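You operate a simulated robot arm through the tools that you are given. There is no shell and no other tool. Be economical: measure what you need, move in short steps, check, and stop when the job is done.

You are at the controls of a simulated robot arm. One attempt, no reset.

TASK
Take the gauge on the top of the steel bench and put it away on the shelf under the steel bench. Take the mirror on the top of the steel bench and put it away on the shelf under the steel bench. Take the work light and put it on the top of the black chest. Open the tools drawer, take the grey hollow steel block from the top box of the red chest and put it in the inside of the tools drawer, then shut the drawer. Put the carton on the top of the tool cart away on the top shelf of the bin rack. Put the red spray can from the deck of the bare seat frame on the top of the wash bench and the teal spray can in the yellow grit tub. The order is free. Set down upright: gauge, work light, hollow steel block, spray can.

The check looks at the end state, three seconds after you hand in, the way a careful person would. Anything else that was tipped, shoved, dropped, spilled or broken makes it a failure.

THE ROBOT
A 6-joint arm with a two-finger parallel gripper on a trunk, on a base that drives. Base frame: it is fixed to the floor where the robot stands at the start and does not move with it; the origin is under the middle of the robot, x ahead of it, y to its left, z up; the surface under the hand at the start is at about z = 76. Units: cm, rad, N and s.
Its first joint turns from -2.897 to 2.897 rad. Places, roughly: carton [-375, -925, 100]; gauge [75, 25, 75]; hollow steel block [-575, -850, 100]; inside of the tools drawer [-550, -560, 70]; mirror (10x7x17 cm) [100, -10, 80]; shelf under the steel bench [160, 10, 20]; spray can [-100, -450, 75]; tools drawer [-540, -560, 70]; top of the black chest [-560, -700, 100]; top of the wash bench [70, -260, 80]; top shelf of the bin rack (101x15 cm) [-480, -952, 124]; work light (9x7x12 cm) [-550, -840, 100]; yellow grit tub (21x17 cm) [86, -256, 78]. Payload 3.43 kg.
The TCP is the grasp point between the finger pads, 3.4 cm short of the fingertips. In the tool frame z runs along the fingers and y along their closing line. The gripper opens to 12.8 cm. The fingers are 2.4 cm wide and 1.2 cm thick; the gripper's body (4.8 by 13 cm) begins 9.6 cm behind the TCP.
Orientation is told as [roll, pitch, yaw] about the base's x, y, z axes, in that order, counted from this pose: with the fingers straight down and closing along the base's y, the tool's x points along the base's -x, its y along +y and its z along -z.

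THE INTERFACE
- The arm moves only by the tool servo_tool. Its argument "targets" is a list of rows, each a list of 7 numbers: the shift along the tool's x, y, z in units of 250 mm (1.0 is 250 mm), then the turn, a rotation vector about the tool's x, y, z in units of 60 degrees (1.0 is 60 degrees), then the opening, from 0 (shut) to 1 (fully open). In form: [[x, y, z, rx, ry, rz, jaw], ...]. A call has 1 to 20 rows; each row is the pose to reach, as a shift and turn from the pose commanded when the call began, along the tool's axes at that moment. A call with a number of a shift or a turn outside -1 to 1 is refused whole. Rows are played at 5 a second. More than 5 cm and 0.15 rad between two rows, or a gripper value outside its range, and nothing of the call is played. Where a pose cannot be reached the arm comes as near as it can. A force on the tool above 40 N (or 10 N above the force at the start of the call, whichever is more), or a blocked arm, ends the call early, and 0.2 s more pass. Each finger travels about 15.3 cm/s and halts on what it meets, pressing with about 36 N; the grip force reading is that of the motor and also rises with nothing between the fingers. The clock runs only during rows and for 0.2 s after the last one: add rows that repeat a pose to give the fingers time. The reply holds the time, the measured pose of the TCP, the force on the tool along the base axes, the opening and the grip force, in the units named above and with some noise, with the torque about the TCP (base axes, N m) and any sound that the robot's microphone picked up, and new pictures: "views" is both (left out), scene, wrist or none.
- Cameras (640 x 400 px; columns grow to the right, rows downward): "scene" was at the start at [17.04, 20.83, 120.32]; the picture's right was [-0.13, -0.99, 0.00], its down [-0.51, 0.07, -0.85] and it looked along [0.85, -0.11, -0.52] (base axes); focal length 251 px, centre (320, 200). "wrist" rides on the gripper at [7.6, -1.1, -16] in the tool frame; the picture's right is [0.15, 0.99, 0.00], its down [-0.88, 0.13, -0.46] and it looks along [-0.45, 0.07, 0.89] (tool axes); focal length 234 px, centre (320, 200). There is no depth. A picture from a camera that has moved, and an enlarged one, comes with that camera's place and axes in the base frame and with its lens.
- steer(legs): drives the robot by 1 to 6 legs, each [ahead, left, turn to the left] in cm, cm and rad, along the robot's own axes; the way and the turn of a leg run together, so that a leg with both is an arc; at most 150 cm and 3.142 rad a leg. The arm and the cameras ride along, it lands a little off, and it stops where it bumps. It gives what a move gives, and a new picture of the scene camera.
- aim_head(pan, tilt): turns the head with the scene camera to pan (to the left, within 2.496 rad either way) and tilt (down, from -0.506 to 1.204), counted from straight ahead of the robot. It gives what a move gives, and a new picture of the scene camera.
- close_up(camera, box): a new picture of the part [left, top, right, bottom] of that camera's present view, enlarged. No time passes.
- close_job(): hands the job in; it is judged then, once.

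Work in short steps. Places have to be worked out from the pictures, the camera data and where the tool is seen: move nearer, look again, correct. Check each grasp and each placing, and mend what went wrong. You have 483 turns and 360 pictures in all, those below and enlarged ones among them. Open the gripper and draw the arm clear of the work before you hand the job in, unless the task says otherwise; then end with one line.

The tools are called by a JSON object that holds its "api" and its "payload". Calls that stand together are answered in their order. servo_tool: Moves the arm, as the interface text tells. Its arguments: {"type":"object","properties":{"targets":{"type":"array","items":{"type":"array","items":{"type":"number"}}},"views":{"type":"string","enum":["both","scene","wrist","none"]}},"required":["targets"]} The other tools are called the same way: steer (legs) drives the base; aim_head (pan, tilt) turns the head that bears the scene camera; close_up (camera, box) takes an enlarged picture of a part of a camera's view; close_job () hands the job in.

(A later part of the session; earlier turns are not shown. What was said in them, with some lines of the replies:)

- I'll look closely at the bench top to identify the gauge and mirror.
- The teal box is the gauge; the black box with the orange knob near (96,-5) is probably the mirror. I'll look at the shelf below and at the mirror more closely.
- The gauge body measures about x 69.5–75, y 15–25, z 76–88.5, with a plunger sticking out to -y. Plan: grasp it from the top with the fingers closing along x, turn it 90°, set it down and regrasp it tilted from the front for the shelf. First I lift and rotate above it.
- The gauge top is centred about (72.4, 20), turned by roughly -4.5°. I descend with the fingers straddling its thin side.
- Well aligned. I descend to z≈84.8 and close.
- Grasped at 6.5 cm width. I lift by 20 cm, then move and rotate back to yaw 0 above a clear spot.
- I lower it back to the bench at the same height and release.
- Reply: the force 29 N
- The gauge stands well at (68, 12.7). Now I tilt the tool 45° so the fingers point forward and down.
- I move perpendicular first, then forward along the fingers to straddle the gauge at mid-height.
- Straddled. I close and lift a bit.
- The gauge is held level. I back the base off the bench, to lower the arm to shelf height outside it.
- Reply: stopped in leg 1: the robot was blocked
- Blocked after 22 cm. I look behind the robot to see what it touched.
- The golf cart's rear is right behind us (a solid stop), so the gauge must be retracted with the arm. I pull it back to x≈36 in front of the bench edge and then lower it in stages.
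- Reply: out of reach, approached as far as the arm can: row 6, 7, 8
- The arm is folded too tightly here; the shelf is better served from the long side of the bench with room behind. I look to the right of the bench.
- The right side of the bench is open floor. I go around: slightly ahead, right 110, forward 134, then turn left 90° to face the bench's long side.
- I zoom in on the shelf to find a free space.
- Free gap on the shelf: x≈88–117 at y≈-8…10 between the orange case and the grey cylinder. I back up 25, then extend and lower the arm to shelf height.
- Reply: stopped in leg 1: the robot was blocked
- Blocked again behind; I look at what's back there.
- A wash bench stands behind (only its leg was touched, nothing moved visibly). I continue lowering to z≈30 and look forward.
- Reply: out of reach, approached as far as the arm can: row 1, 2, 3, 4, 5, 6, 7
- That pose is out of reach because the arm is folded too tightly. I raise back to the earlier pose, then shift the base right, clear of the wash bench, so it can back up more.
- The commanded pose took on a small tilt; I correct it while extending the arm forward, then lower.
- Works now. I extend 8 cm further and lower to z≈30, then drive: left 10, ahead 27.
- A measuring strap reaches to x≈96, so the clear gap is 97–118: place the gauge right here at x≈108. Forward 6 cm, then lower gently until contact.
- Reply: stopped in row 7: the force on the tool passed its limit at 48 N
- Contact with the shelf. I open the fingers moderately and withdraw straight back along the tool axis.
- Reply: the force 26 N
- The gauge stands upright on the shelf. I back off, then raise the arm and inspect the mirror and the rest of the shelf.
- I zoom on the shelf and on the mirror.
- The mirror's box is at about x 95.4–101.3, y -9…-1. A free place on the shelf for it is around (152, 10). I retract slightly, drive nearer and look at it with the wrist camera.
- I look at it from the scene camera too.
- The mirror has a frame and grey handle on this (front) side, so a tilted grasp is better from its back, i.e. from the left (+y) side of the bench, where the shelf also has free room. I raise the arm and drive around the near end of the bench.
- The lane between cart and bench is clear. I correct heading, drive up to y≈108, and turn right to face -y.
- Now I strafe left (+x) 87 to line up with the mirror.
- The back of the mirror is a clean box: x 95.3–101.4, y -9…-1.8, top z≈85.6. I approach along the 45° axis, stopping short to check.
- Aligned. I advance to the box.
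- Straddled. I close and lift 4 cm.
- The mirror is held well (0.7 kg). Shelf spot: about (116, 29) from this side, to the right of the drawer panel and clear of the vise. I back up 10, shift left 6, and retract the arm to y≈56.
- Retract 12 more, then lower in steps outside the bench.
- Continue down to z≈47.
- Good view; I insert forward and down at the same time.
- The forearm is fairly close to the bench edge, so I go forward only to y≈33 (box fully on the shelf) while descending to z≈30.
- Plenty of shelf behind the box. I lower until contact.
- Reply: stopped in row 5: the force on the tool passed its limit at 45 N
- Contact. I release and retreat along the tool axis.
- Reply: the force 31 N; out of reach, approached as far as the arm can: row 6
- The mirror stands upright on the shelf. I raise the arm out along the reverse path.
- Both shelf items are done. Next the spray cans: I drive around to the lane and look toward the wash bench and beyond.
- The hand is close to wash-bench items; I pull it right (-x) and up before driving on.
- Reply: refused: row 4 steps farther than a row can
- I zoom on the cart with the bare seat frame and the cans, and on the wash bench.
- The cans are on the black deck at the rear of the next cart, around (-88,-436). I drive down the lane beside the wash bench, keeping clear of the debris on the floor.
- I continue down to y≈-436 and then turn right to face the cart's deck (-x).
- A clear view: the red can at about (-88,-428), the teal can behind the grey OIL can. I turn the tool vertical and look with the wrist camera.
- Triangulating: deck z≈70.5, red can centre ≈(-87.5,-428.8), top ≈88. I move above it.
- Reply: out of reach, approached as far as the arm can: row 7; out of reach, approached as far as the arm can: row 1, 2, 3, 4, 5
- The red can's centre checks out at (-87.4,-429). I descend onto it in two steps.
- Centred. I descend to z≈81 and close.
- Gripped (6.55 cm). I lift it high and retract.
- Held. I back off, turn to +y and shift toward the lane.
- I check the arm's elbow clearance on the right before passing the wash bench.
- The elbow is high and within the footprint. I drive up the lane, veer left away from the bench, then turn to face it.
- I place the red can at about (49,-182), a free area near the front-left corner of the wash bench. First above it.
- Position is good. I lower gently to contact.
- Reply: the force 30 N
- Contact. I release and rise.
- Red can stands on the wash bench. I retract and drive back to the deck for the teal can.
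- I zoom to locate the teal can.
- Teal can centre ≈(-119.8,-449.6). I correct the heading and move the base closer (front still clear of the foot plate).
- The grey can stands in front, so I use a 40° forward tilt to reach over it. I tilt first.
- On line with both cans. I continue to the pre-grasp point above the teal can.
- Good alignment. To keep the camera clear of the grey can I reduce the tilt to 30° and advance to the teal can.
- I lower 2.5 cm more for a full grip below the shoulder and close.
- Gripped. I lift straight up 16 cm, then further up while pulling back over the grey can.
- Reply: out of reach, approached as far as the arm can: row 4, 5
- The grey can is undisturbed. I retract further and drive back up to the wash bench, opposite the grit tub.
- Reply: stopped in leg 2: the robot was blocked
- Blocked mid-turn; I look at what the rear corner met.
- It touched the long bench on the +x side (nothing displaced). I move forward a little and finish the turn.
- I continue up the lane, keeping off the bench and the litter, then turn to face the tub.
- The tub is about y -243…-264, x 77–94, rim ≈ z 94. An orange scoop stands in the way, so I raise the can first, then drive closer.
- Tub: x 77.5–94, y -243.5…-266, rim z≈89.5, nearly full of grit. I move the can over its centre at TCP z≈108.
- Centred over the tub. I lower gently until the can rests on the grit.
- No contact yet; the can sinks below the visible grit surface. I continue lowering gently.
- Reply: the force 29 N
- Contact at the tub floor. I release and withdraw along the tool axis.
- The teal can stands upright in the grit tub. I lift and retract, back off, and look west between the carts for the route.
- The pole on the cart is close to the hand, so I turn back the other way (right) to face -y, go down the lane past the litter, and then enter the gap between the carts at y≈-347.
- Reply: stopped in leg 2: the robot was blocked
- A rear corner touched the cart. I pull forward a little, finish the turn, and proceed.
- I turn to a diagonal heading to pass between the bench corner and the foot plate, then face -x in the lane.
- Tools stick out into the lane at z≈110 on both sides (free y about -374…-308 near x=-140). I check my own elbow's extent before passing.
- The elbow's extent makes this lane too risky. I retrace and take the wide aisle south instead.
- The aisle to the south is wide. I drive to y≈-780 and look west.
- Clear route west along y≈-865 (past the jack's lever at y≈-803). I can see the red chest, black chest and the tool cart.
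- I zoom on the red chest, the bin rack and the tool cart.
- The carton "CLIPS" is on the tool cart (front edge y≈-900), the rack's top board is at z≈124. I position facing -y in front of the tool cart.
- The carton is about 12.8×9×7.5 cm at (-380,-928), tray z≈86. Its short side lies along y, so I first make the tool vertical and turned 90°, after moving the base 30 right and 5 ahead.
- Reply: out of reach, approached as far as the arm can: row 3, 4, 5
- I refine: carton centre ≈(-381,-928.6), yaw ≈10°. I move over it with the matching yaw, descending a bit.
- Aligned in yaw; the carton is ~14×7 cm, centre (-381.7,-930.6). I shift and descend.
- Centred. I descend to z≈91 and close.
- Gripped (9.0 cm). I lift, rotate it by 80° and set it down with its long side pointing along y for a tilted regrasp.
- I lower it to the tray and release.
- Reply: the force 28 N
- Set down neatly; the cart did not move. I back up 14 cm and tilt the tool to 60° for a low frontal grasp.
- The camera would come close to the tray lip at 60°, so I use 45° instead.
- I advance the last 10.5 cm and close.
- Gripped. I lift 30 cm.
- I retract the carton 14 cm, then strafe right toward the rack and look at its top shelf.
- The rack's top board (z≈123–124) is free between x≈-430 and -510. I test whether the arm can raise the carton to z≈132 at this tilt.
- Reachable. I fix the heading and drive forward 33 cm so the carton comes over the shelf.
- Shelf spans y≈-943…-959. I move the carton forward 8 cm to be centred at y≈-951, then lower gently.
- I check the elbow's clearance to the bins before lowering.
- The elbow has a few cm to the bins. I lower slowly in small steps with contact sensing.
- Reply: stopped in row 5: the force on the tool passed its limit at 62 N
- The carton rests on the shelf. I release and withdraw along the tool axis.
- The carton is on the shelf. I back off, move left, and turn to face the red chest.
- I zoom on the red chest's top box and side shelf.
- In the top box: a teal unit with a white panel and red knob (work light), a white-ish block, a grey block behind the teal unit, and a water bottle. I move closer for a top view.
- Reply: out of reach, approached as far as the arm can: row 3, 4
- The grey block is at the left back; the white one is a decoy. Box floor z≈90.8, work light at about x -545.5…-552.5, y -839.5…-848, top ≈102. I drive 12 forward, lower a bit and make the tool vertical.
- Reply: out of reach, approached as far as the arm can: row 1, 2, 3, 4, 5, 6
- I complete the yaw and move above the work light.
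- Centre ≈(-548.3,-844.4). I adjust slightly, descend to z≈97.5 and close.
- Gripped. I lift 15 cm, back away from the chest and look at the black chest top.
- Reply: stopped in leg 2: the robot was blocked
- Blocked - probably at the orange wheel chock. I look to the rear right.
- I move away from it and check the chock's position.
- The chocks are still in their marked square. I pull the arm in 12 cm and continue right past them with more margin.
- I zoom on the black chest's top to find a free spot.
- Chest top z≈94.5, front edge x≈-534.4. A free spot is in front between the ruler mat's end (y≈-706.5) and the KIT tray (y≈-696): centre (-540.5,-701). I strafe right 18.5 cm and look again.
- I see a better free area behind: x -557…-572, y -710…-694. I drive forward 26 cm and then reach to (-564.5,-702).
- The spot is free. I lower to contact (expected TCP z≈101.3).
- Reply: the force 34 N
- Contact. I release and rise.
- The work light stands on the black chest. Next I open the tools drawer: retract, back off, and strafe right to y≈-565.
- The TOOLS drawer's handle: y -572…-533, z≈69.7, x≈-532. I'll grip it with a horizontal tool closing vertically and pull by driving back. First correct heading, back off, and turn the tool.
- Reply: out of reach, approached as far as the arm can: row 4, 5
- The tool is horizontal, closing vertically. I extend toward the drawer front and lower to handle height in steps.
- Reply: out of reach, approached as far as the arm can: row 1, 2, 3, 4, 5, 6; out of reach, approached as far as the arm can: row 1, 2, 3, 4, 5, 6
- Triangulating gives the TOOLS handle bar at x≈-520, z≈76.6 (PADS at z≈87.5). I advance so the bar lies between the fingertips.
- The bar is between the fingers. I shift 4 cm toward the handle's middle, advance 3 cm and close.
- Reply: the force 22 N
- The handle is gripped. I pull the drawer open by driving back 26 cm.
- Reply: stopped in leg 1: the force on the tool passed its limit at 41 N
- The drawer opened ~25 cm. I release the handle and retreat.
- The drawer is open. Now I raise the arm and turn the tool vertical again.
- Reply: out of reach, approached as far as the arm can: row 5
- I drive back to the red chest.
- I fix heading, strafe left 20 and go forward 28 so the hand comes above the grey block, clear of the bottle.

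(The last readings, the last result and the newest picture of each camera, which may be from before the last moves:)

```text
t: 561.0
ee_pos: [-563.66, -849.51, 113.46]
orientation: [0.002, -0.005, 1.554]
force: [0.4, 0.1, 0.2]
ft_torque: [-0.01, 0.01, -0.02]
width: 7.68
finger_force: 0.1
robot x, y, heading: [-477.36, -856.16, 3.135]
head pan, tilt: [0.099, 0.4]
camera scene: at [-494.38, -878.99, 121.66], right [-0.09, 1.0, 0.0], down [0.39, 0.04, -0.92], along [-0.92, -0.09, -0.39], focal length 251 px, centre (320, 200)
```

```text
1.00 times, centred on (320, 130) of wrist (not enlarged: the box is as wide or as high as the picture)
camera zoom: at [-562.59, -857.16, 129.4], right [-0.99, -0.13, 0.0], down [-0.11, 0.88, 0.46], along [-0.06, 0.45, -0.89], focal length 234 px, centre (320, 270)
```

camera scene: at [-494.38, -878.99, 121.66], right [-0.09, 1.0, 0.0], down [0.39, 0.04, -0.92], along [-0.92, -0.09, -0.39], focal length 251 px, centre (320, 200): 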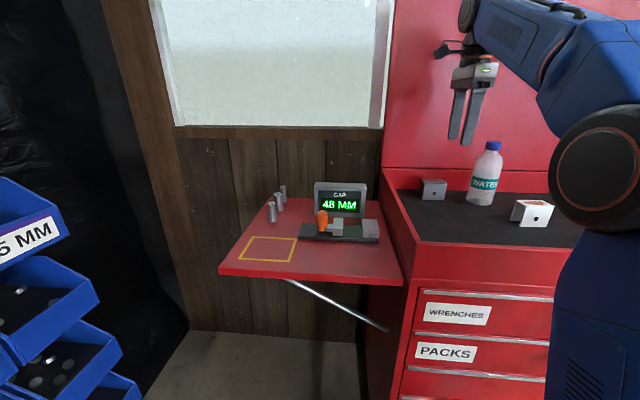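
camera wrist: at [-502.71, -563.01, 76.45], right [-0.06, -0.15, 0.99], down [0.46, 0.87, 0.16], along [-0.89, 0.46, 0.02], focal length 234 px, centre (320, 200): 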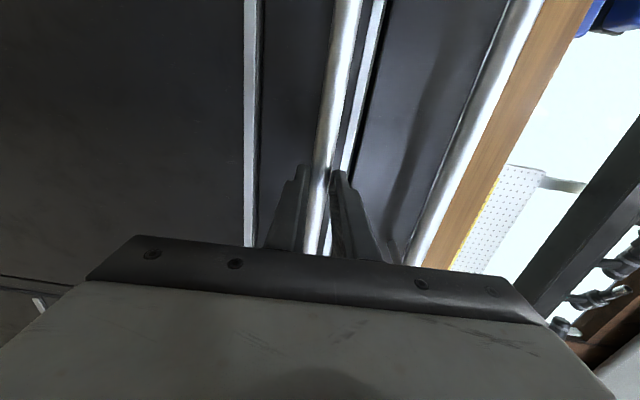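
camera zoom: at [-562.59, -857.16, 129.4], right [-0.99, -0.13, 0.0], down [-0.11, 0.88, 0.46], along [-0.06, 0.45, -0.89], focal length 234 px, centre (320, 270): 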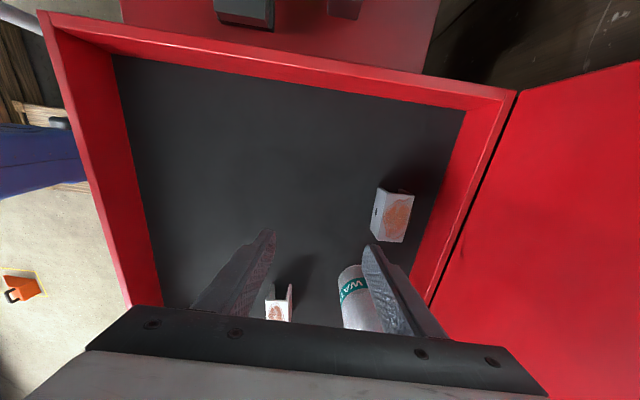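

Grey block: x -572…-576.7, y -853.5…-846.8, top ≈96.3; the back wall is at -582.7. I move over it while descending.

{"api": "servo_tool", "payload": {"targets": [[0, 0.1, 0.1, 0, 0, 0, 0.6], [0.01, 0.2, 0.2, 0, 0, 0, 0.6], [0.02, 0.3, 0.3, 0, 0, 0, 0.6], [0.03, 0.42, 0.4, 0, 0, 0, 0.6], [0.03, 0.42, 0.4, 0, 0, 0, 0.6]], "views": "both"}}

```text
t: 562.2
ee_pos: [-574.21, -849.98, 103.5]
orientation: [0.002, -0.005, 1.553]
force: [0.8, 0.8, 0.0]
ft_torque: [-0.04, 0.01, 0.01]
width: 7.69
finger_force: 0.1
robot x, y, heading: [-477.16, -856.16, 3.14]
head pan, tilt: [0.099, 0.4]
camera scene: at [-494.38, -878.99, 121.66], right [-0.09, 1.0, 0.0], down [0.39, 0.04, -0.92], along [-0.92, -0.09, -0.39], focal length 251 px, centre (320, 200)
camera wrist: at [-573.21, -857.7, 119.47], right [-0.99, -0.13, 0.0], down [-0.11, 0.88, 0.46], along [-0.06, 0.45, -0.89], focal length 234 px, centre (320, 200)
```

scene: 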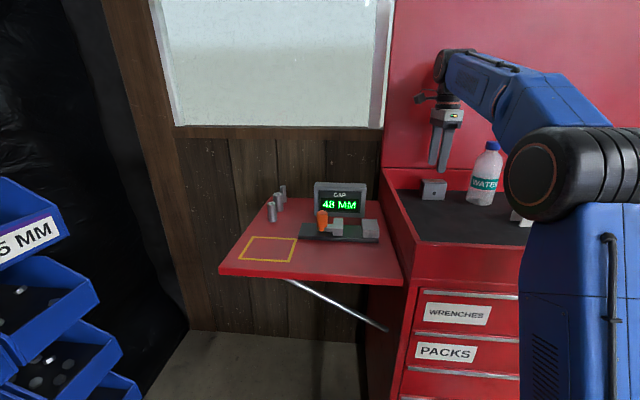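
wrist: 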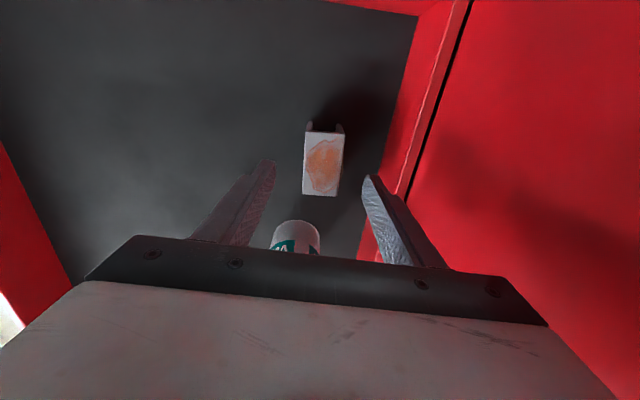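

Aligned. I narrow the opening slightly, descend to z≈94.8 and close.

{"api": "servo_tool", "payload": {"targets": [[0, 0, 0.1, 0, 0, 0, 0.53], [0, 0, 0.22, 0, 0, 0, 0.53], [0, 0, 0.34, 0, 0, 0, 0.53], [0, 0, 0.345, 0, 0, 0, 0.53], [0, 0, 0.345, 0, 0, 0, 0.35], [0, 0, 0.345, 0, 0, 0, 0.2], [0, 0, 0.345, 0, 0, 0, 0.2], [0, 0, 0.345, 0, 0, 0, 0.2]], "views": "wrist"}}

```text
t: 564.0
ee_pos: [-574.29, -849.91, 94.81]
orientation: [0.0, -0.003, 1.553]
force: [0.8, 0.1, -0.2]
ft_torque: [-0.03, -0.03, 0.04]
width: 3.97
finger_force: 36.2
robot x, y, heading: [-477.27, -856.14, 3.136]
head pan, tilt: [0.099, 0.4]
camera wrist: at [-573.23, -857.57, 110.87], right [-0.99, -0.13, 0.0], down [-0.11, 0.88, 0.46], along [-0.06, 0.45, -0.89], focal length 234 px, centre (320, 200)
```

wrist: 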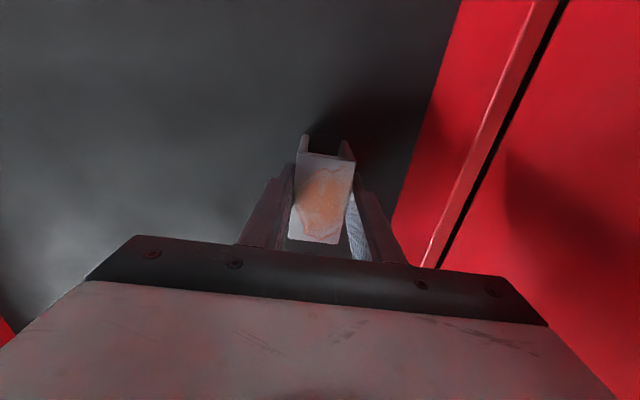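

Gripped. I lift, then back out.

{"api": "servo_tool", "payload": {"targets": [[0, 0, -0.1, 0, 0, 0, 0.2], [0, 0, -0.25, 0, 0, 0, 0.2], [0, 0, -0.4, 0, 0, 0, 0.2], [0, -0.1, -0.5, 0, 0, 0, 0.2], [0, -0.25, -0.6, 0, 0, 0, 0.2], [0, -0.4, -0.65, 0, 0, 0, 0.2]], "views": "both"}}

```text
t: 565.5
ee_pos: [-564.14, -849.79, 110.75]
orientation: [-0.001, -0.003, 1.554]
force: [-1.0, -0.2, -4.8]
ft_torque: [0.02, -0.12, 0.0]
width: 3.97
finger_force: 36.2
robot x, y, heading: [-477.11, -855.91, 3.138]
head pan, tilt: [0.099, 0.4]
camera scene: at [-494.45, -878.99, 121.65], right [-0.1, 1.0, 0.0], down [0.39, 0.04, -0.92], along [-0.92, -0.09, -0.39], focal length 251 px, centre (320, 200)
camera wrist: at [-563.18, -857.45, 126.76], right [-0.99, -0.13, 0.0], down [-0.12, 0.88, 0.46], along [-0.06, 0.45, -0.89], focal length 234 px, centre (320, 200)
```

scene: 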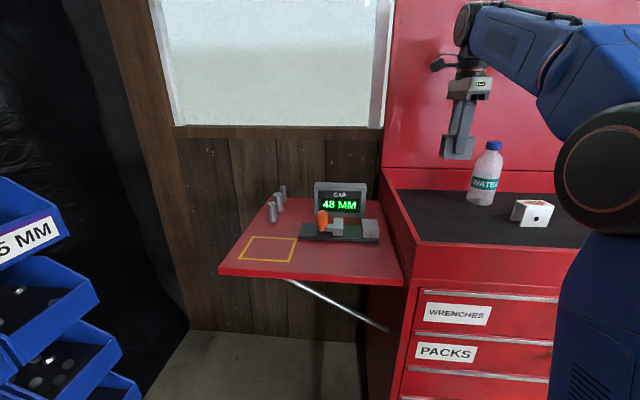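
wrist: 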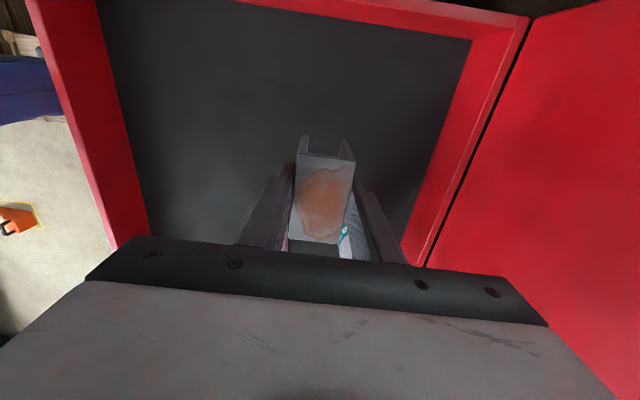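

The grey block is held. I back off, turn the tool by 90° (to clear the PADS handle later), and drive to the open drawer.

{"api": "steer", "payload": {"legs": [[-33, 0, 0]]}}

{"api": "servo_tool", "payload": {"targets": [[0, 0, 0, 0, 0, -0.14, 0.2], [0, 0, 0, 0, 0, -0.28, 0.2], [0, 0, 0, 0, 0, -0.42, 0.2], [0, 0, 0, 0, 0, -0.56, 0.2], [0, 0, 0, 0, 0, -0.7, 0.2], [0, 0, 0, 0, 0, -0.84, 0.2], [0, 0, 0, 0, 0, -0.98, 0.2]], "views": "none"}}

{"api": "servo_tool", "payload": {"targets": [[0, 0, 0, 0, 0, -0.14, 0.2], [0, 0, 0, 0, 0, -0.28, 0.2], [0, 0, 0, 0, 0, -0.42, 0.2], [0, 0, 0, 0, 0, -0.52, 0.2], [0, 0, 0, 0, 0, -0.52, 0.2]], "views": "none"}}

{"api": "steer", "payload": {"legs": [[0, -145, 0], [12, -147, 0]]}}

```text
t: 567.6
ee_pos: [-530.81, -849.8, 110.82]
orientation: [0.002, -0.003, 1.554]
force: [-0.1, -0.5, -3.0]
ft_torque: [-0.01, 0.0, 0.0]
width: 4.01
finger_force: 36.3
robot x, y, heading: [-443.85, -856.41, 3.133]
head pan, tilt: [0.099, 0.4]
camera scene: at [-461.15, -879.13, 121.66], right [-0.09, 1.0, 0.0], down [0.39, 0.04, -0.92], along [-0.92, -0.09, -0.39], focal length 251 px, centre (320, 200)
```

scene: 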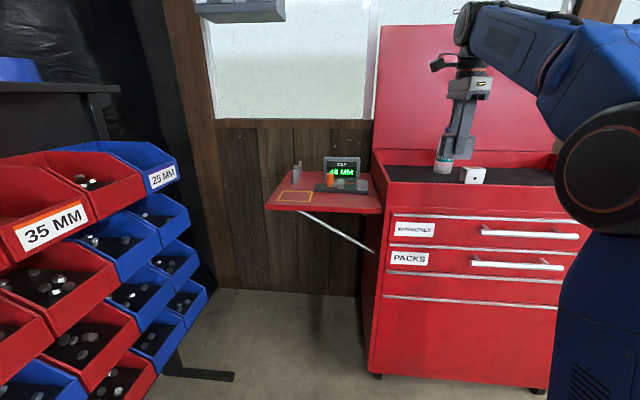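

```text
t: 569.2
ee_pos: [-530.82, -849.67, 110.92]
orientation: [-0.002, -0.002, 2.581]
force: [0.0, -0.7, -2.7]
ft_torque: [0.04, 0.0, 0.01]
width: 3.99
finger_force: 36.0
robot x, y, heading: [-443.74, -856.25, 3.14]
head pan, tilt: [0.099, 0.4]
```

```text
t: 570.4
ee_pos: [-530.66, -849.95, 110.79]
orientation: [-0.004, -0.002, 3.123]
force: [0.2, -0.2, -3.3]
ft_torque: [0.0, 0.0, 0.0]
width: 4.0
finger_force: 36.0
robot x, y, heading: [-444.02, -856.31, 3.135]
head pan, tilt: [0.099, 0.4]
```

```text
t: 584.5
ee_pos: [-546.53, -563.69, 110.95]
orientation: [-0.003, -0.002, -3.111]
force: [0.0, 0.0, -2.6]
ft_torque: [0.05, 0.01, 0.01]
width: 3.98
finger_force: 35.3
robot x, y, heading: [-459.52, -565.71, -3.103]
head pan, tilt: [0.099, 0.4]
camera scene: at [-475.73, -589.55, 121.66], right [-0.14, 0.99, 0.0], down [0.39, 0.05, -0.92], along [-0.91, -0.13, -0.39], focal length 251 px, centre (320, 200)
```

scene: 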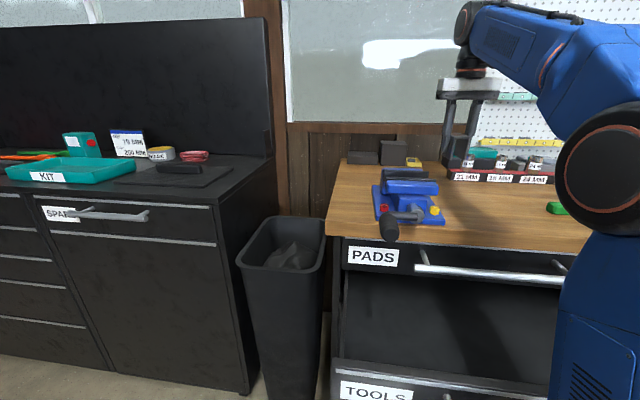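

I came too close to the open drawer; I back up 33 cm and check the drawer.

{"api": "steer", "payload": {"legs": [[-33, 0, 0], [0, 0, -0.04]]}}

{"api": "aim_head", "payload": {"pan": 0.0, "tilt": 0.65}}

{"api": "close_up", "payload": {"camera": "scene", "box": [280, 60, 560, 235]}}

```text
t: 587.1
ee_pos: [-513.06, -558.62, 110.9]
orientation: [-0.004, -0.002, 3.128]
force: [-0.2, -0.6, -2.5]
ft_torque: [0.02, -0.03, -0.02]
width: 3.98
finger_force: 36.3
robot x, y, heading: [-426.42, -564.54, -3.142]
head pan, tilt: [0.099, 0.4]
camera scene: at [-443.24, -587.49, 121.66], right [-0.1, 0.99, 0.0], down [0.39, 0.04, -0.92], along [-0.92, -0.09, -0.39], focal length 251 px, centre (320, 200)
```

scene: 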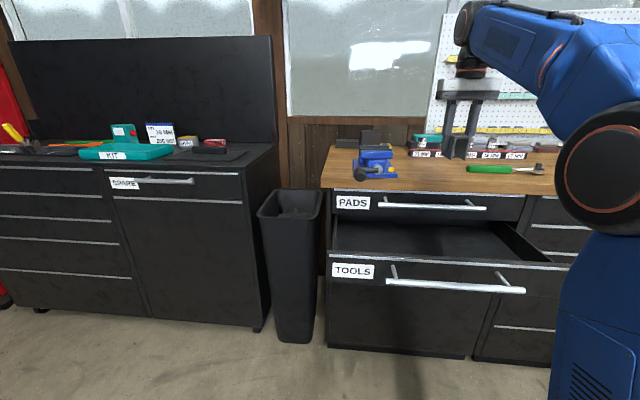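

```text
t: 587.9
ee_pos: [-512.94, -558.66, 110.86]
orientation: [-0.003, -0.003, 3.129]
force: [-0.2, -0.2, -2.6]
ft_torque: [0.01, 0.01, 0.0]
width: 3.97
finger_force: 36.0
robot x, y, heading: [-426.24, -564.47, -3.14]
head pan, tilt: [0.0, 0.649]
camera scene: at [-442.71, -586.57, 119.41], right [0.0, 1.0, 0.0], down [0.6, 0.0, -0.8], along [-0.8, 0.0, -0.6], focal length 251 px, centre (320, 200)
```

scene: 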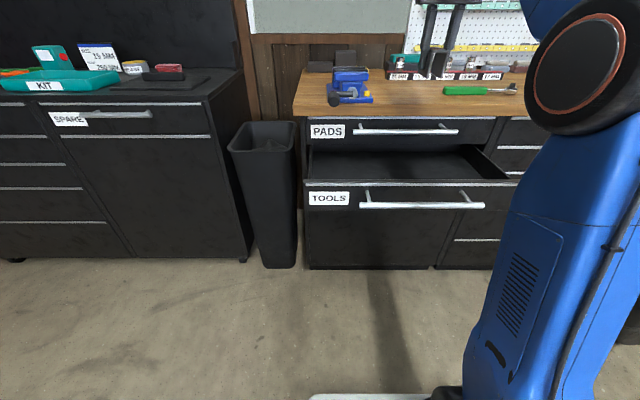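

```text
2.29 times, centred on (420, 148) of scene
camera zoom: at [-442.71, -586.57, 119.41], right [0.0, 1.0, 0.0], down [0.6, 0.0, -0.8], along [-0.8, 0.0, -0.6], focal length 574 px, centre (91, 320)
```

zoom: 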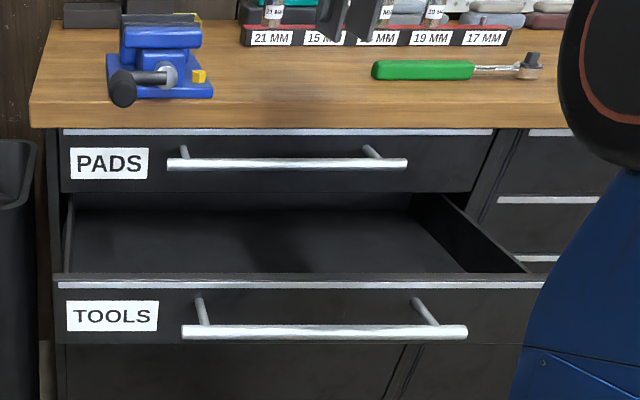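

The drawer is open and empty; interior x≈-500…-524, y -590…-537. I lower the block into it at (-509.5,-558).

{"api": "servo_tool", "payload": {"targets": [[0.07, 0, 0.12, 0, 0, 0, 0.2], [0.14, 0, 0.28, 0, 0, 0, 0.2], [0.14, 0, 0.45, 0, 0, 0, 0.2], [0.14, 0, 0.62, 0, 0, 0, 0.2], [0.14, 0, 0.8, 0, 0, 0, 0.2], [0.14, 0, 0.95, 0, 0, 0, 0.2], [0.14, 0, 0.95, 0, 0, 0, 0.2]], "views": "both"}}

```text
t: 589.5
ee_pos: [-509.43, -558.42, 87.18]
orientation: [-0.002, -0.002, 3.129]
force: [-0.1, 0.0, -2.5]
ft_torque: [-0.03, -0.03, 0.0]
width: 3.98
finger_force: 36.2
robot x, y, heading: [-425.84, -564.48, -3.149]
head pan, tilt: [0.0, 0.649]
camera scene: at [-442.7, -586.57, 119.41], right [0.0, 1.0, 0.0], down [0.6, 0.0, -0.8], along [-0.8, 0.0, -0.6], focal length 251 px, centre (320, 200)
camera wrist: at [-501.8, -557.46, 103.17], right [0.13, -0.99, 0.0], down [-0.88, -0.12, 0.46], along [-0.45, -0.06, -0.89], focal length 234 px, centre (320, 200)
```

scene: 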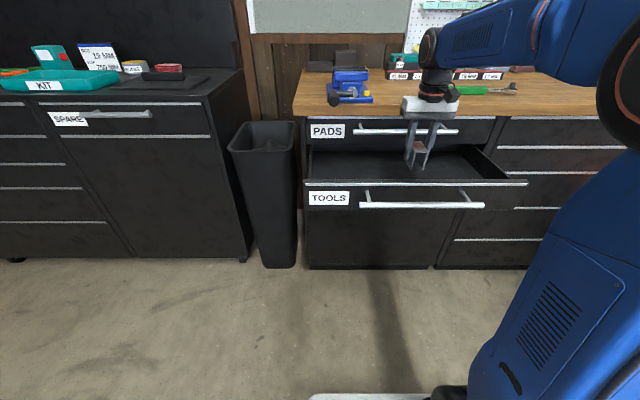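
wrist: 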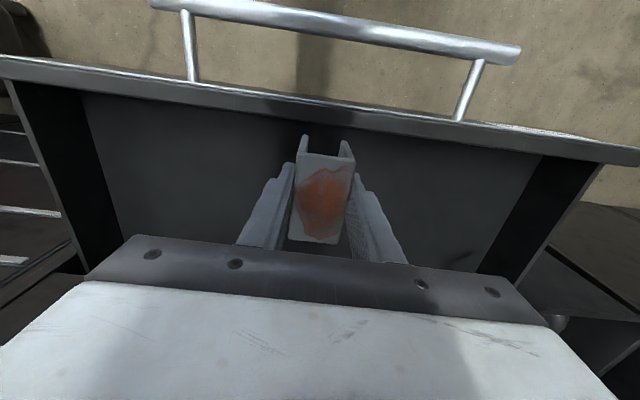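

Good. I continue down gently to contact with the drawer floor.

{"api": "servo_tool", "payload": {"targets": [[0, 0, 0.06, 0, 0, 0, 0.2], [0, 0, 0.12, 0, 0, 0, 0.2], [0, 0, 0.18, 0, 0, 0, 0.2], [0, 0, 0.23, 0, 0, 0, 0.2], [0, 0, 0.26, 0, 0, 0, 0.2], [0, 0, 0.29, 0, 0, 0, 0.2], [0, 0, 0.31, 0, 0, 0, 0.2], [0, 0, 0.33, 0, 0, 0, 0.2], [0, 0, 0.35, 0, 0, 0, 0.2], [0, 0, 0.37, 0, 0, 0, 0.2], [0, 0, 0.39, 0, 0, 0, 0.2], [0, 0, 0.41, 0, 0, 0, 0.2], [0, 0, 0.43, 0, 0, 0, 0.2], [0, 0, 0.45, 0, 0, 0, 0.2], [0, 0, 0.47, 0, 0, 0, 0.2], [0, 0, 0.49, 0, 0, 0, 0.2], [0, 0, 0.51, 0, 0, 0, 0.2]], "views": "both"}}

```text
t: 592.8
ee_pos: [-509.72, -558.48, 75.65]
orientation: [-0.003, -0.01, 3.13]
force: [0.9, 0.2, 13.3]
ft_torque: [-0.32, -0.5, -0.01]
width: 3.97
finger_force: 36.5
robot x, y, heading: [-426.01, -564.63, -3.142]
head pan, tilt: [0.0, 0.649]
stopped in row 16: the force on the tool passed its limit at 70 N (the readings are from after the stop); the commanded pose is now the measured one
camera scene: at [-442.65, -586.56, 119.41], right [0.0, 1.0, 0.0], down [0.6, 0.0, -0.8], along [-0.8, 0.0, -0.6], focal length 251 px, centre (320, 200)
camera wrist: at [-501.96, -557.62, 91.66], right [0.13, -0.99, 0.0], down [-0.88, -0.12, 0.46], along [-0.46, -0.06, -0.89], focal length 234 px, centre (320, 200)
```

scene: 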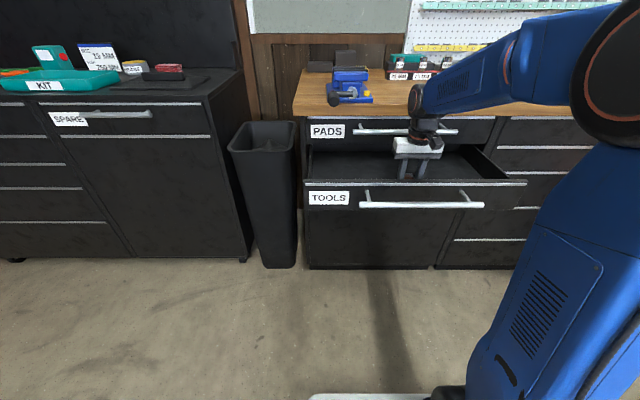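
wrist: 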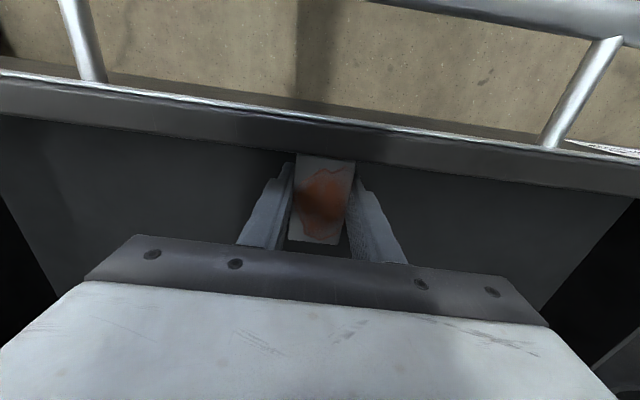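

Contact (drawer floor ≈71.7). I release and rise straight up.

{"api": "servo_tool", "payload": {"targets": [[0, 0, 0, 0, 0, 0, 0.4], [0, 0, 0, 0, 0, 0, 0.5], [0, 0, 0, 0, 0, 0, 0.5], [0, 0, -0.1, 0, 0, 0, 0.5], [0, 0, -0.25, 0, 0, 0, 0.5], [0, 0, -0.4, 0, 0, 0, 0.5]], "views": "both"}}

```text
t: 594.2
ee_pos: [-509.78, -558.78, 85.49]
orientation: [-0.004, -0.007, 3.129]
force: [0.2, -0.8, 0.2]
ft_torque: [0.0, 0.0, 0.0]
width: 6.39
finger_force: 0.2
robot x, y, heading: [-426.31, -564.25, -3.143]
head pan, tilt: [0.0, 0.649]
camera scene: at [-442.71, -586.56, 119.41], right [0.0, 1.0, 0.0], down [0.6, 0.0, -0.8], along [-0.8, 0.0, -0.6], focal length 251 px, centre (320, 200)
camera wrist: at [-502.0, -557.83, 101.5], right [0.13, -0.99, 0.0], down [-0.88, -0.12, 0.46], along [-0.46, -0.06, -0.89], focal length 234 px, centre (320, 200)
```

scene: 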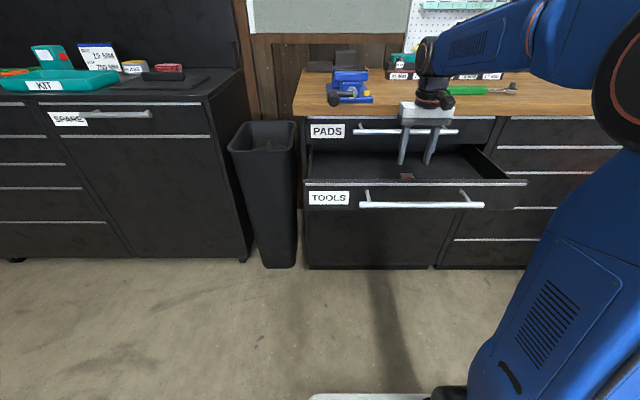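
wrist: 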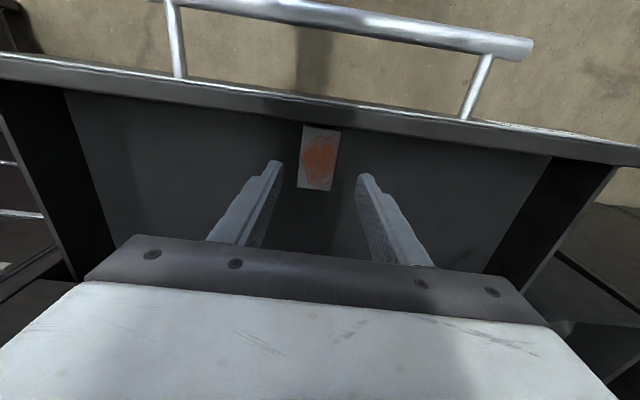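

The block stands in the drawer. Now to shut it: I raise, back off, and tilt the tool to horizontal with closed fingers to push the drawer's front.

{"api": "servo_tool", "payload": {"targets": [[0, 0, -0.16, 0, 0, 0, 0.3], [0, 0, -0.32, 0, 0, 0, 0.2], [0, 0, -0.48, 0, 0, 0, 0.1], [0, 0, -0.64, 0, 0, 0, 0], [0, 0, -0.78, 0, 0, 0, 0]], "views": "none"}}

{"api": "steer", "payload": {"legs": [[-48, 0, 0]]}}

{"api": "servo_tool", "payload": {"targets": [[0, 0, 0, 0, -0.14, 0, 0], [0, 0, 0.05, 0, -0.28, 0, 0], [0, 0, 0.1, 0, -0.42, 0, 0], [0, 0, 0.15, 0, -0.56, 0, 0], [0, 0, 0.2, 0, -0.7, 0, 0], [0, 0, 0.25, 0, -0.84, 0, 0], [0, 0, 0.3, 0, -0.98, 0, 0]], "views": "none"}}

```text
t: 595.4
ee_pos: [-509.27, -558.88, 105.06]
orientation: [-0.002, -0.007, 3.13]
force: [0.1, 0.1, -0.4]
ft_torque: [-0.03, -0.02, 0.04]
width: 0.0
finger_force: 32.5
robot x, y, heading: [-426.06, -564.11, -3.142]
head pan, tilt: [0.0, 0.649]
```

```text
t: 598.3
ee_pos: [-461.0, -561.02, 104.95]
orientation: [-0.003, -0.007, -3.115]
force: [-0.2, -0.1, 0.3]
ft_torque: [0.02, 0.01, 0.0]
width: 0.02
finger_force: 33.2
robot x, y, heading: [-377.73, -563.62, -3.099]
head pan, tilt: [0.0, 0.649]
camera scene: at [-393.43, -586.23, 119.41], right [-0.04, 1.0, 0.0], down [0.6, 0.02, -0.8], along [-0.8, -0.03, -0.6], focal length 251 px, centre (320, 200)
```

scene: 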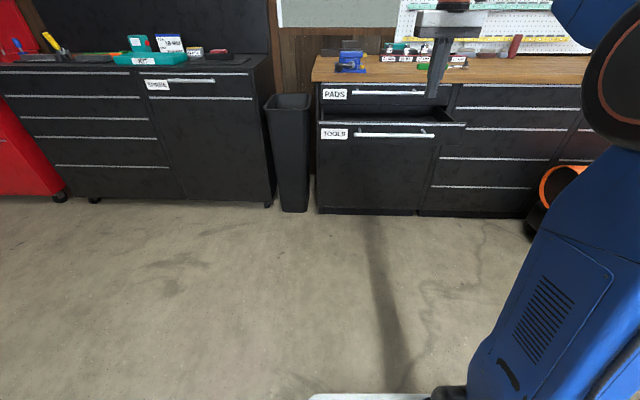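

```text
t: 599.9
ee_pos: [-461.05, -561.17, 97.58]
orientation: [-0.008, -1.034, -3.11]
force: [-1.3, 0.1, 0.3]
ft_torque: [0.02, 0.03, -0.03]
width: 0.0
finger_force: 33.2
robot x, y, heading: [-377.85, -563.57, -3.101]
head pan, tilt: [0.0, 0.649]
```

I finish the tilt, correct the heading, and bring the closed fingers to z≈81 in front of the drawer panel.

{"api": "servo_tool", "payload": {"targets": [[0.03, 0, 0.15, 0, -0.12, 0, 0], [0.06, 0, 0.3, 0, -0.24, 0, 0], [0.09, 0, 0.45, 0, -0.36, 0, 0], [0.12, 0, 0.6, 0, -0.45, 0, 0], [0.15, 0, 0.75, 0, -0.45, 0, 0], [0.18, 0, 0.9, 0, -0.45, 0, 0], [0.18, 0, 0.98, 0, -0.45, 0, 0], [0.18, 0, 0.98, 0, -0.45, 0, 0]], "views": "none"}}

{"api": "steer", "payload": {"legs": [[0, 0, -0.04]]}}

{"api": "close_up", "payload": {"camera": "scene", "box": [300, 60, 500, 185]}}

```text
t: 601.7
ee_pos: [-477.76, -566.58, 81.53]
orientation: [-0.073, -1.499, -3.074]
force: [0.3, 0.1, 0.0]
ft_torque: [0.0, -0.02, -0.01]
width: 0.0
finger_force: 33.3
out of reach, approached as far as the arm can: row 2, 3, 4, 5, 6, 7, 8
robot x, y, heading: [-377.43, -563.55, -3.101]
head pan, tilt: [0.0, 0.649]
```

```text
t: 602.5
ee_pos: [-477.69, -562.55, 81.44]
orientation: [-0.071, -1.497, -3.118]
force: [0.3, -0.1, -0.4]
ft_torque: [0.01, -0.01, 0.0]
width: 0.02
finger_force: 33.2
robot x, y, heading: [-377.76, -563.54, 3.137]
head pan, tilt: [0.0, 0.649]
camera scene: at [-394.32, -585.58, 119.41], right [0.0, 1.0, 0.0], down [0.6, 0.0, -0.8], along [-0.8, 0.0, -0.6], focal length 251 px, centre (320, 200)
```

scene: 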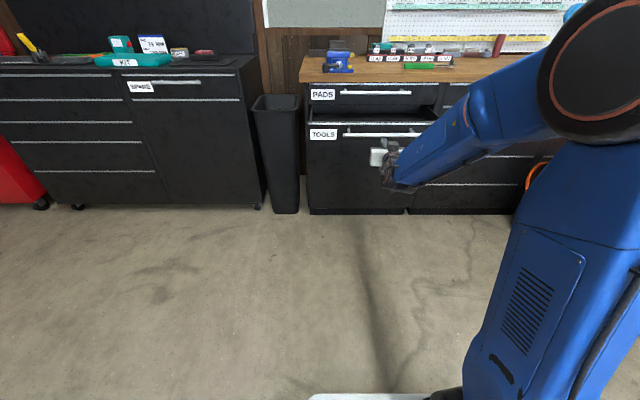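

```text
3.20 times, centred on (400, 122) of scene
camera zoom: at [-394.32, -585.58, 119.41], right [0.0, 1.0, 0.0], down [0.6, 0.0, -0.8], along [-0.8, 0.0, -0.6], focal length 804 px, centre (64, 448)
```

zoom: 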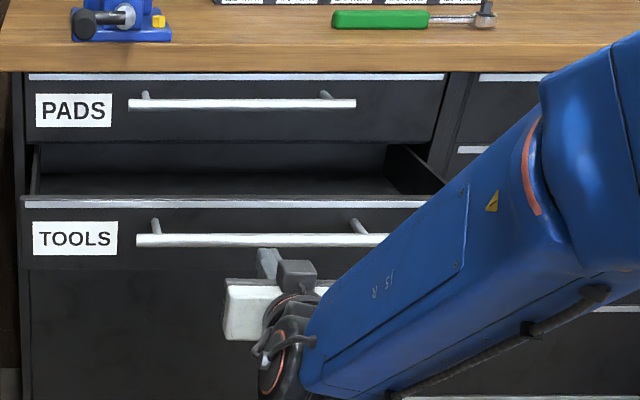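

The panel's top edge is only z≈81–82, so I push on the handle bar itself at z≈77. I lower 4.3 cm.

{"api": "servo_tool", "payload": {"targets": [[0.09, 0, 0, 0, 0, 0, 0], [0.175, 0, 0, 0, 0, 0, 0], [0.175, 0, 0, 0, 0, 0, 0]], "views": "wrist"}}

```text
t: 603.3
ee_pos: [-477.45, -562.86, 77.07]
orientation: [-0.08, -1.497, -3.119]
force: [-1.1, 0.5, 0.4]
ft_torque: [0.03, 0.0, -0.01]
width: 0.03
finger_force: 33.3
robot x, y, heading: [-377.7, -563.37, 3.139]
head pan, tilt: [0.0, 0.649]
camera wrist: at [-460.91, -562.5, 70.79], right [-0.05, -0.99, -0.15], down [0.38, -0.16, 0.91], along [-0.92, -0.02, 0.38], focal length 234 px, centre (320, 200)
```

wrist: 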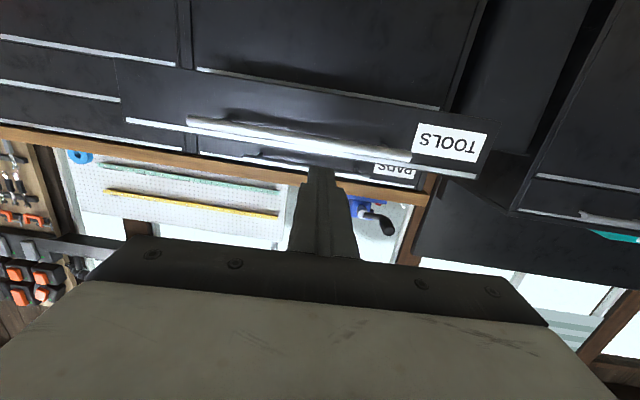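

The bar is at z≈76.5, tips at ≈76.8: aligned. I drive forward 34 cm to push the drawer shut.

{"api": "steer", "payload": {"legs": [[34, 0, 0]]}}

```text
t: 605.5
ee_pos: [-510.84, -561.8, 76.99]
orientation: [-0.078, -1.495, -3.128]
force: [-0.1, 0.2, 0.3]
ft_torque: [-0.01, 0.05, 0.01]
width: 0.0
finger_force: 33.0
robot x, y, heading: [-411.29, -563.34, 3.133]
head pan, tilt: [0.0, 0.649]
camera scene: at [-427.94, -585.29, 119.41], right [0.01, 1.0, 0.0], down [0.6, -0.01, -0.8], along [-0.8, 0.01, -0.6], focal length 251 px, centre (320, 200)
```

scene: 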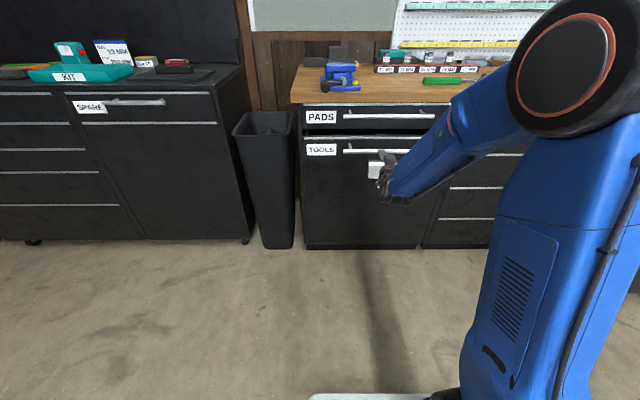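

Nearly shut. Another 6 cm until it stops.

{"api": "steer", "payload": {"legs": [[6, 0, 0]]}}

{"api": "close_up", "payload": {"camera": "scene", "box": [280, 80, 460, 190]}}

```text
t: 606.4
ee_pos: [-516.75, -561.61, 77.2]
orientation: [-0.079, -1.496, -3.13]
force: [-0.3, 0.2, 0.1]
ft_torque: [-0.01, -0.01, -0.03]
width: 0.0
finger_force: 32.8
robot x, y, heading: [-417.14, -563.36, 3.13]
head pan, tilt: [0.0, 0.649]
camera scene: at [-433.86, -585.2, 119.41], right [0.01, 1.0, 0.0], down [0.6, -0.01, -0.8], along [-0.8, 0.01, -0.6], focal length 251 px, centre (320, 200)
```

scene: 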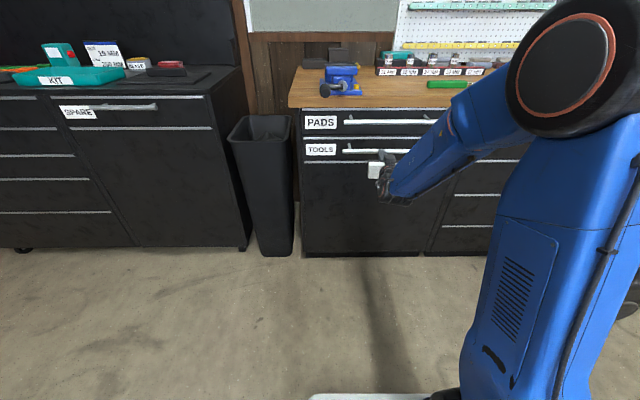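

```text
3.56 times, centred on (370, 135) of scene
camera zoom: at [-433.86, -585.2, 119.41], right [0.01, 1.0, 0.0], down [0.6, -0.01, -0.8], along [-0.8, 0.01, -0.6], focal length 893 px, centre (142, 431)
```

zoom: 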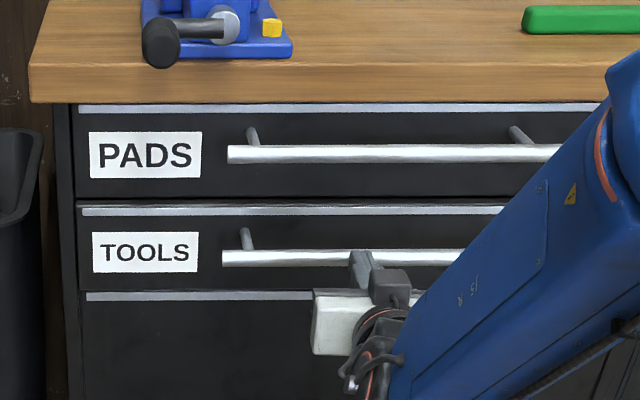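

It looks shut; I push a bit more to feel the stop.

{"api": "steer", "payload": {"legs": [[3, 0, 0]]}}

```text
t: 607.2
ee_pos: [-517.86, -561.63, 77.12]
orientation: [-0.089, -1.496, -3.122]
force: [23.7, 1.5, 11.2]
ft_torque: [-0.09, 0.23, 0.19]
width: 0.01
finger_force: 33.3
robot x, y, heading: [-418.48, -563.09, 3.125]
head pan, tilt: [0.0, 0.649]
stopped in leg 1: the force on the tool passed its limit at 121 N (the readings are from after the stop); the commanded pose is now the measured one
camera scene: at [-435.29, -585.19, 119.42], right [0.01, 1.0, 0.0], down [0.6, -0.01, -0.8], along [-0.8, 0.01, -0.6], focal length 251 px, centre (320, 200)
```

scene: 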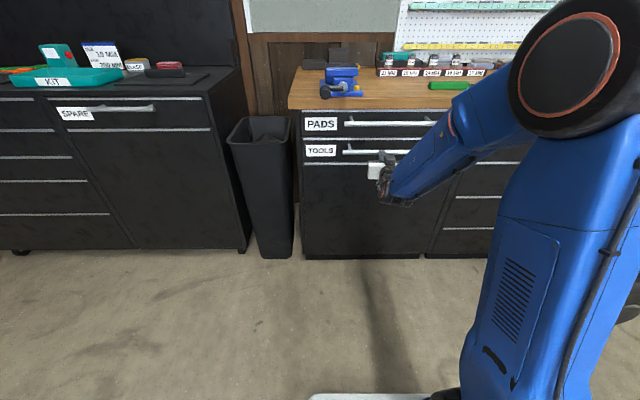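

The drawer is firmly shut. I back away and open the gripper to verify.

{"api": "steer", "payload": {"legs": [[-30, 0, 0]]}}

{"api": "servo_tool", "payload": {"targets": [[-0.1, 0, -0.05, 0, 0, 0, 0.5], [-0.2, 0, -0.1, 0, 0, 0, 0.8], [-0.35, 0, -0.1, 0, 0, 0, 1], [-0.5, 0, -0.1, 0, 0, 0, 1], [-0.65, 0, -0.1, 0, 0, 0, 1]], "views": "none"}}

{"api": "aim_head", "payload": {"pan": 0.15, "tilt": 0.5}}

{"api": "close_up", "payload": {"camera": "scene", "box": [100, 60, 460, 260]}}

```text
t: 609.3
ee_pos: [-488.22, -561.89, 77.02]
orientation: [-0.086, -1.495, -3.121]
force: [0.2, -0.3, 0.1]
ft_torque: [0.04, -0.02, 0.01]
width: 0.0
finger_force: 33.2
robot x, y, heading: [-389.04, -563.57, 3.133]
head pan, tilt: [0.0, 0.649]
camera scene: at [-405.63, -585.49, 119.41], right [0.01, 1.0, 0.0], down [0.6, -0.01, -0.8], along [-0.8, 0.01, -0.6], focal length 251 px, centre (320, 200)
```

scene: 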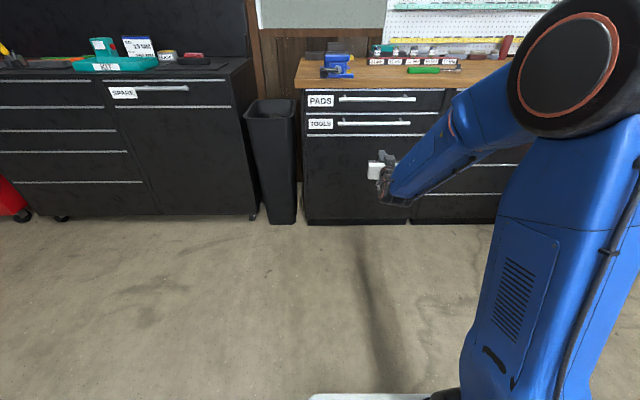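

```text
t: 610.5
ee_pos: [-487.16, -561.83, 93.3]
orientation: [-0.089, -1.492, -3.119]
force: [-0.4, 0.6, -0.3]
ft_torque: [0.0, 0.06, 0.02]
width: 12.79
finger_force: 0.0
robot x, y, heading: [-388.63, -563.82, 3.132]
head pan, tilt: [0.0, 0.649]
```

```text
t: 611.2
ee_pos: [-487.22, -561.79, 93.31]
orientation: [-0.085, -1.493, -3.122]
force: [-0.3, 0.0, 0.2]
ft_torque: [-0.01, 0.01, 0.01]
width: 12.8
finger_force: 0.0
robot x, y, heading: [-388.5, -563.61, 3.134]
head pan, tilt: [0.15, 0.499]
camera scene: at [-405.96, -586.84, 120.74], right [-0.14, 0.99, 0.0], down [0.47, 0.07, -0.88], along [-0.87, -0.12, -0.48], focal length 251 px, centre (320, 200)
```

scene: 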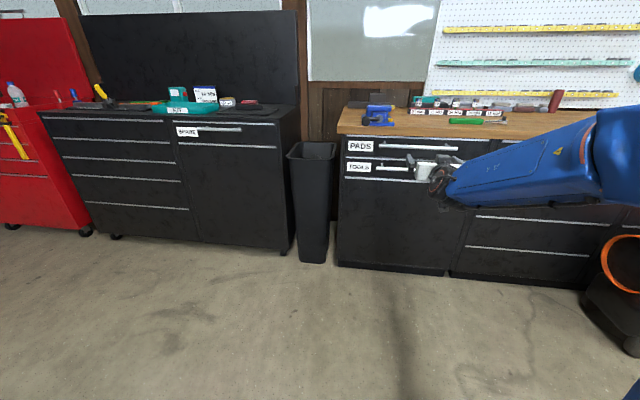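

```text
1.78 times, centred on (280, 160) of scene
camera zoom: at [-405.96, -586.84, 120.74], right [-0.14, 0.99, 0.0], down [0.47, 0.07, -0.88], along [-0.87, -0.12, -0.48], focal length 447 px, centre (391, 271)
```

zoom: 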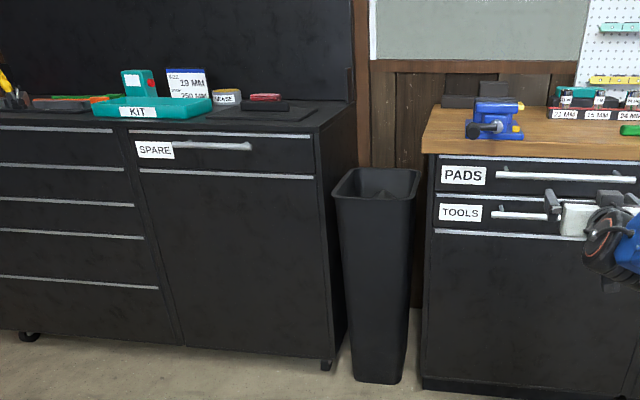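

All pieces are placed, the drawer is shut, the gripper is open and the arm is clear. I hand in the job.

{"api": "close_job", "payload": {}}

```text
The job is handed in.
```

The job is handed in with every item placed: the gauge and mirror are on the bench shelf, the work light is on the black chest, and the carton is on the top shelf of the bin rack. The grey block is in the shut tools drawer, the red can is on the wash bench, and the teal can is in the grit tub. While driving, the base bumped a golf cart, the wash bench, the long bench and probably a wheel chock; nothing looked displaced in the pictures I took afterwards. I could not see the block inside the drawer once it was shut.
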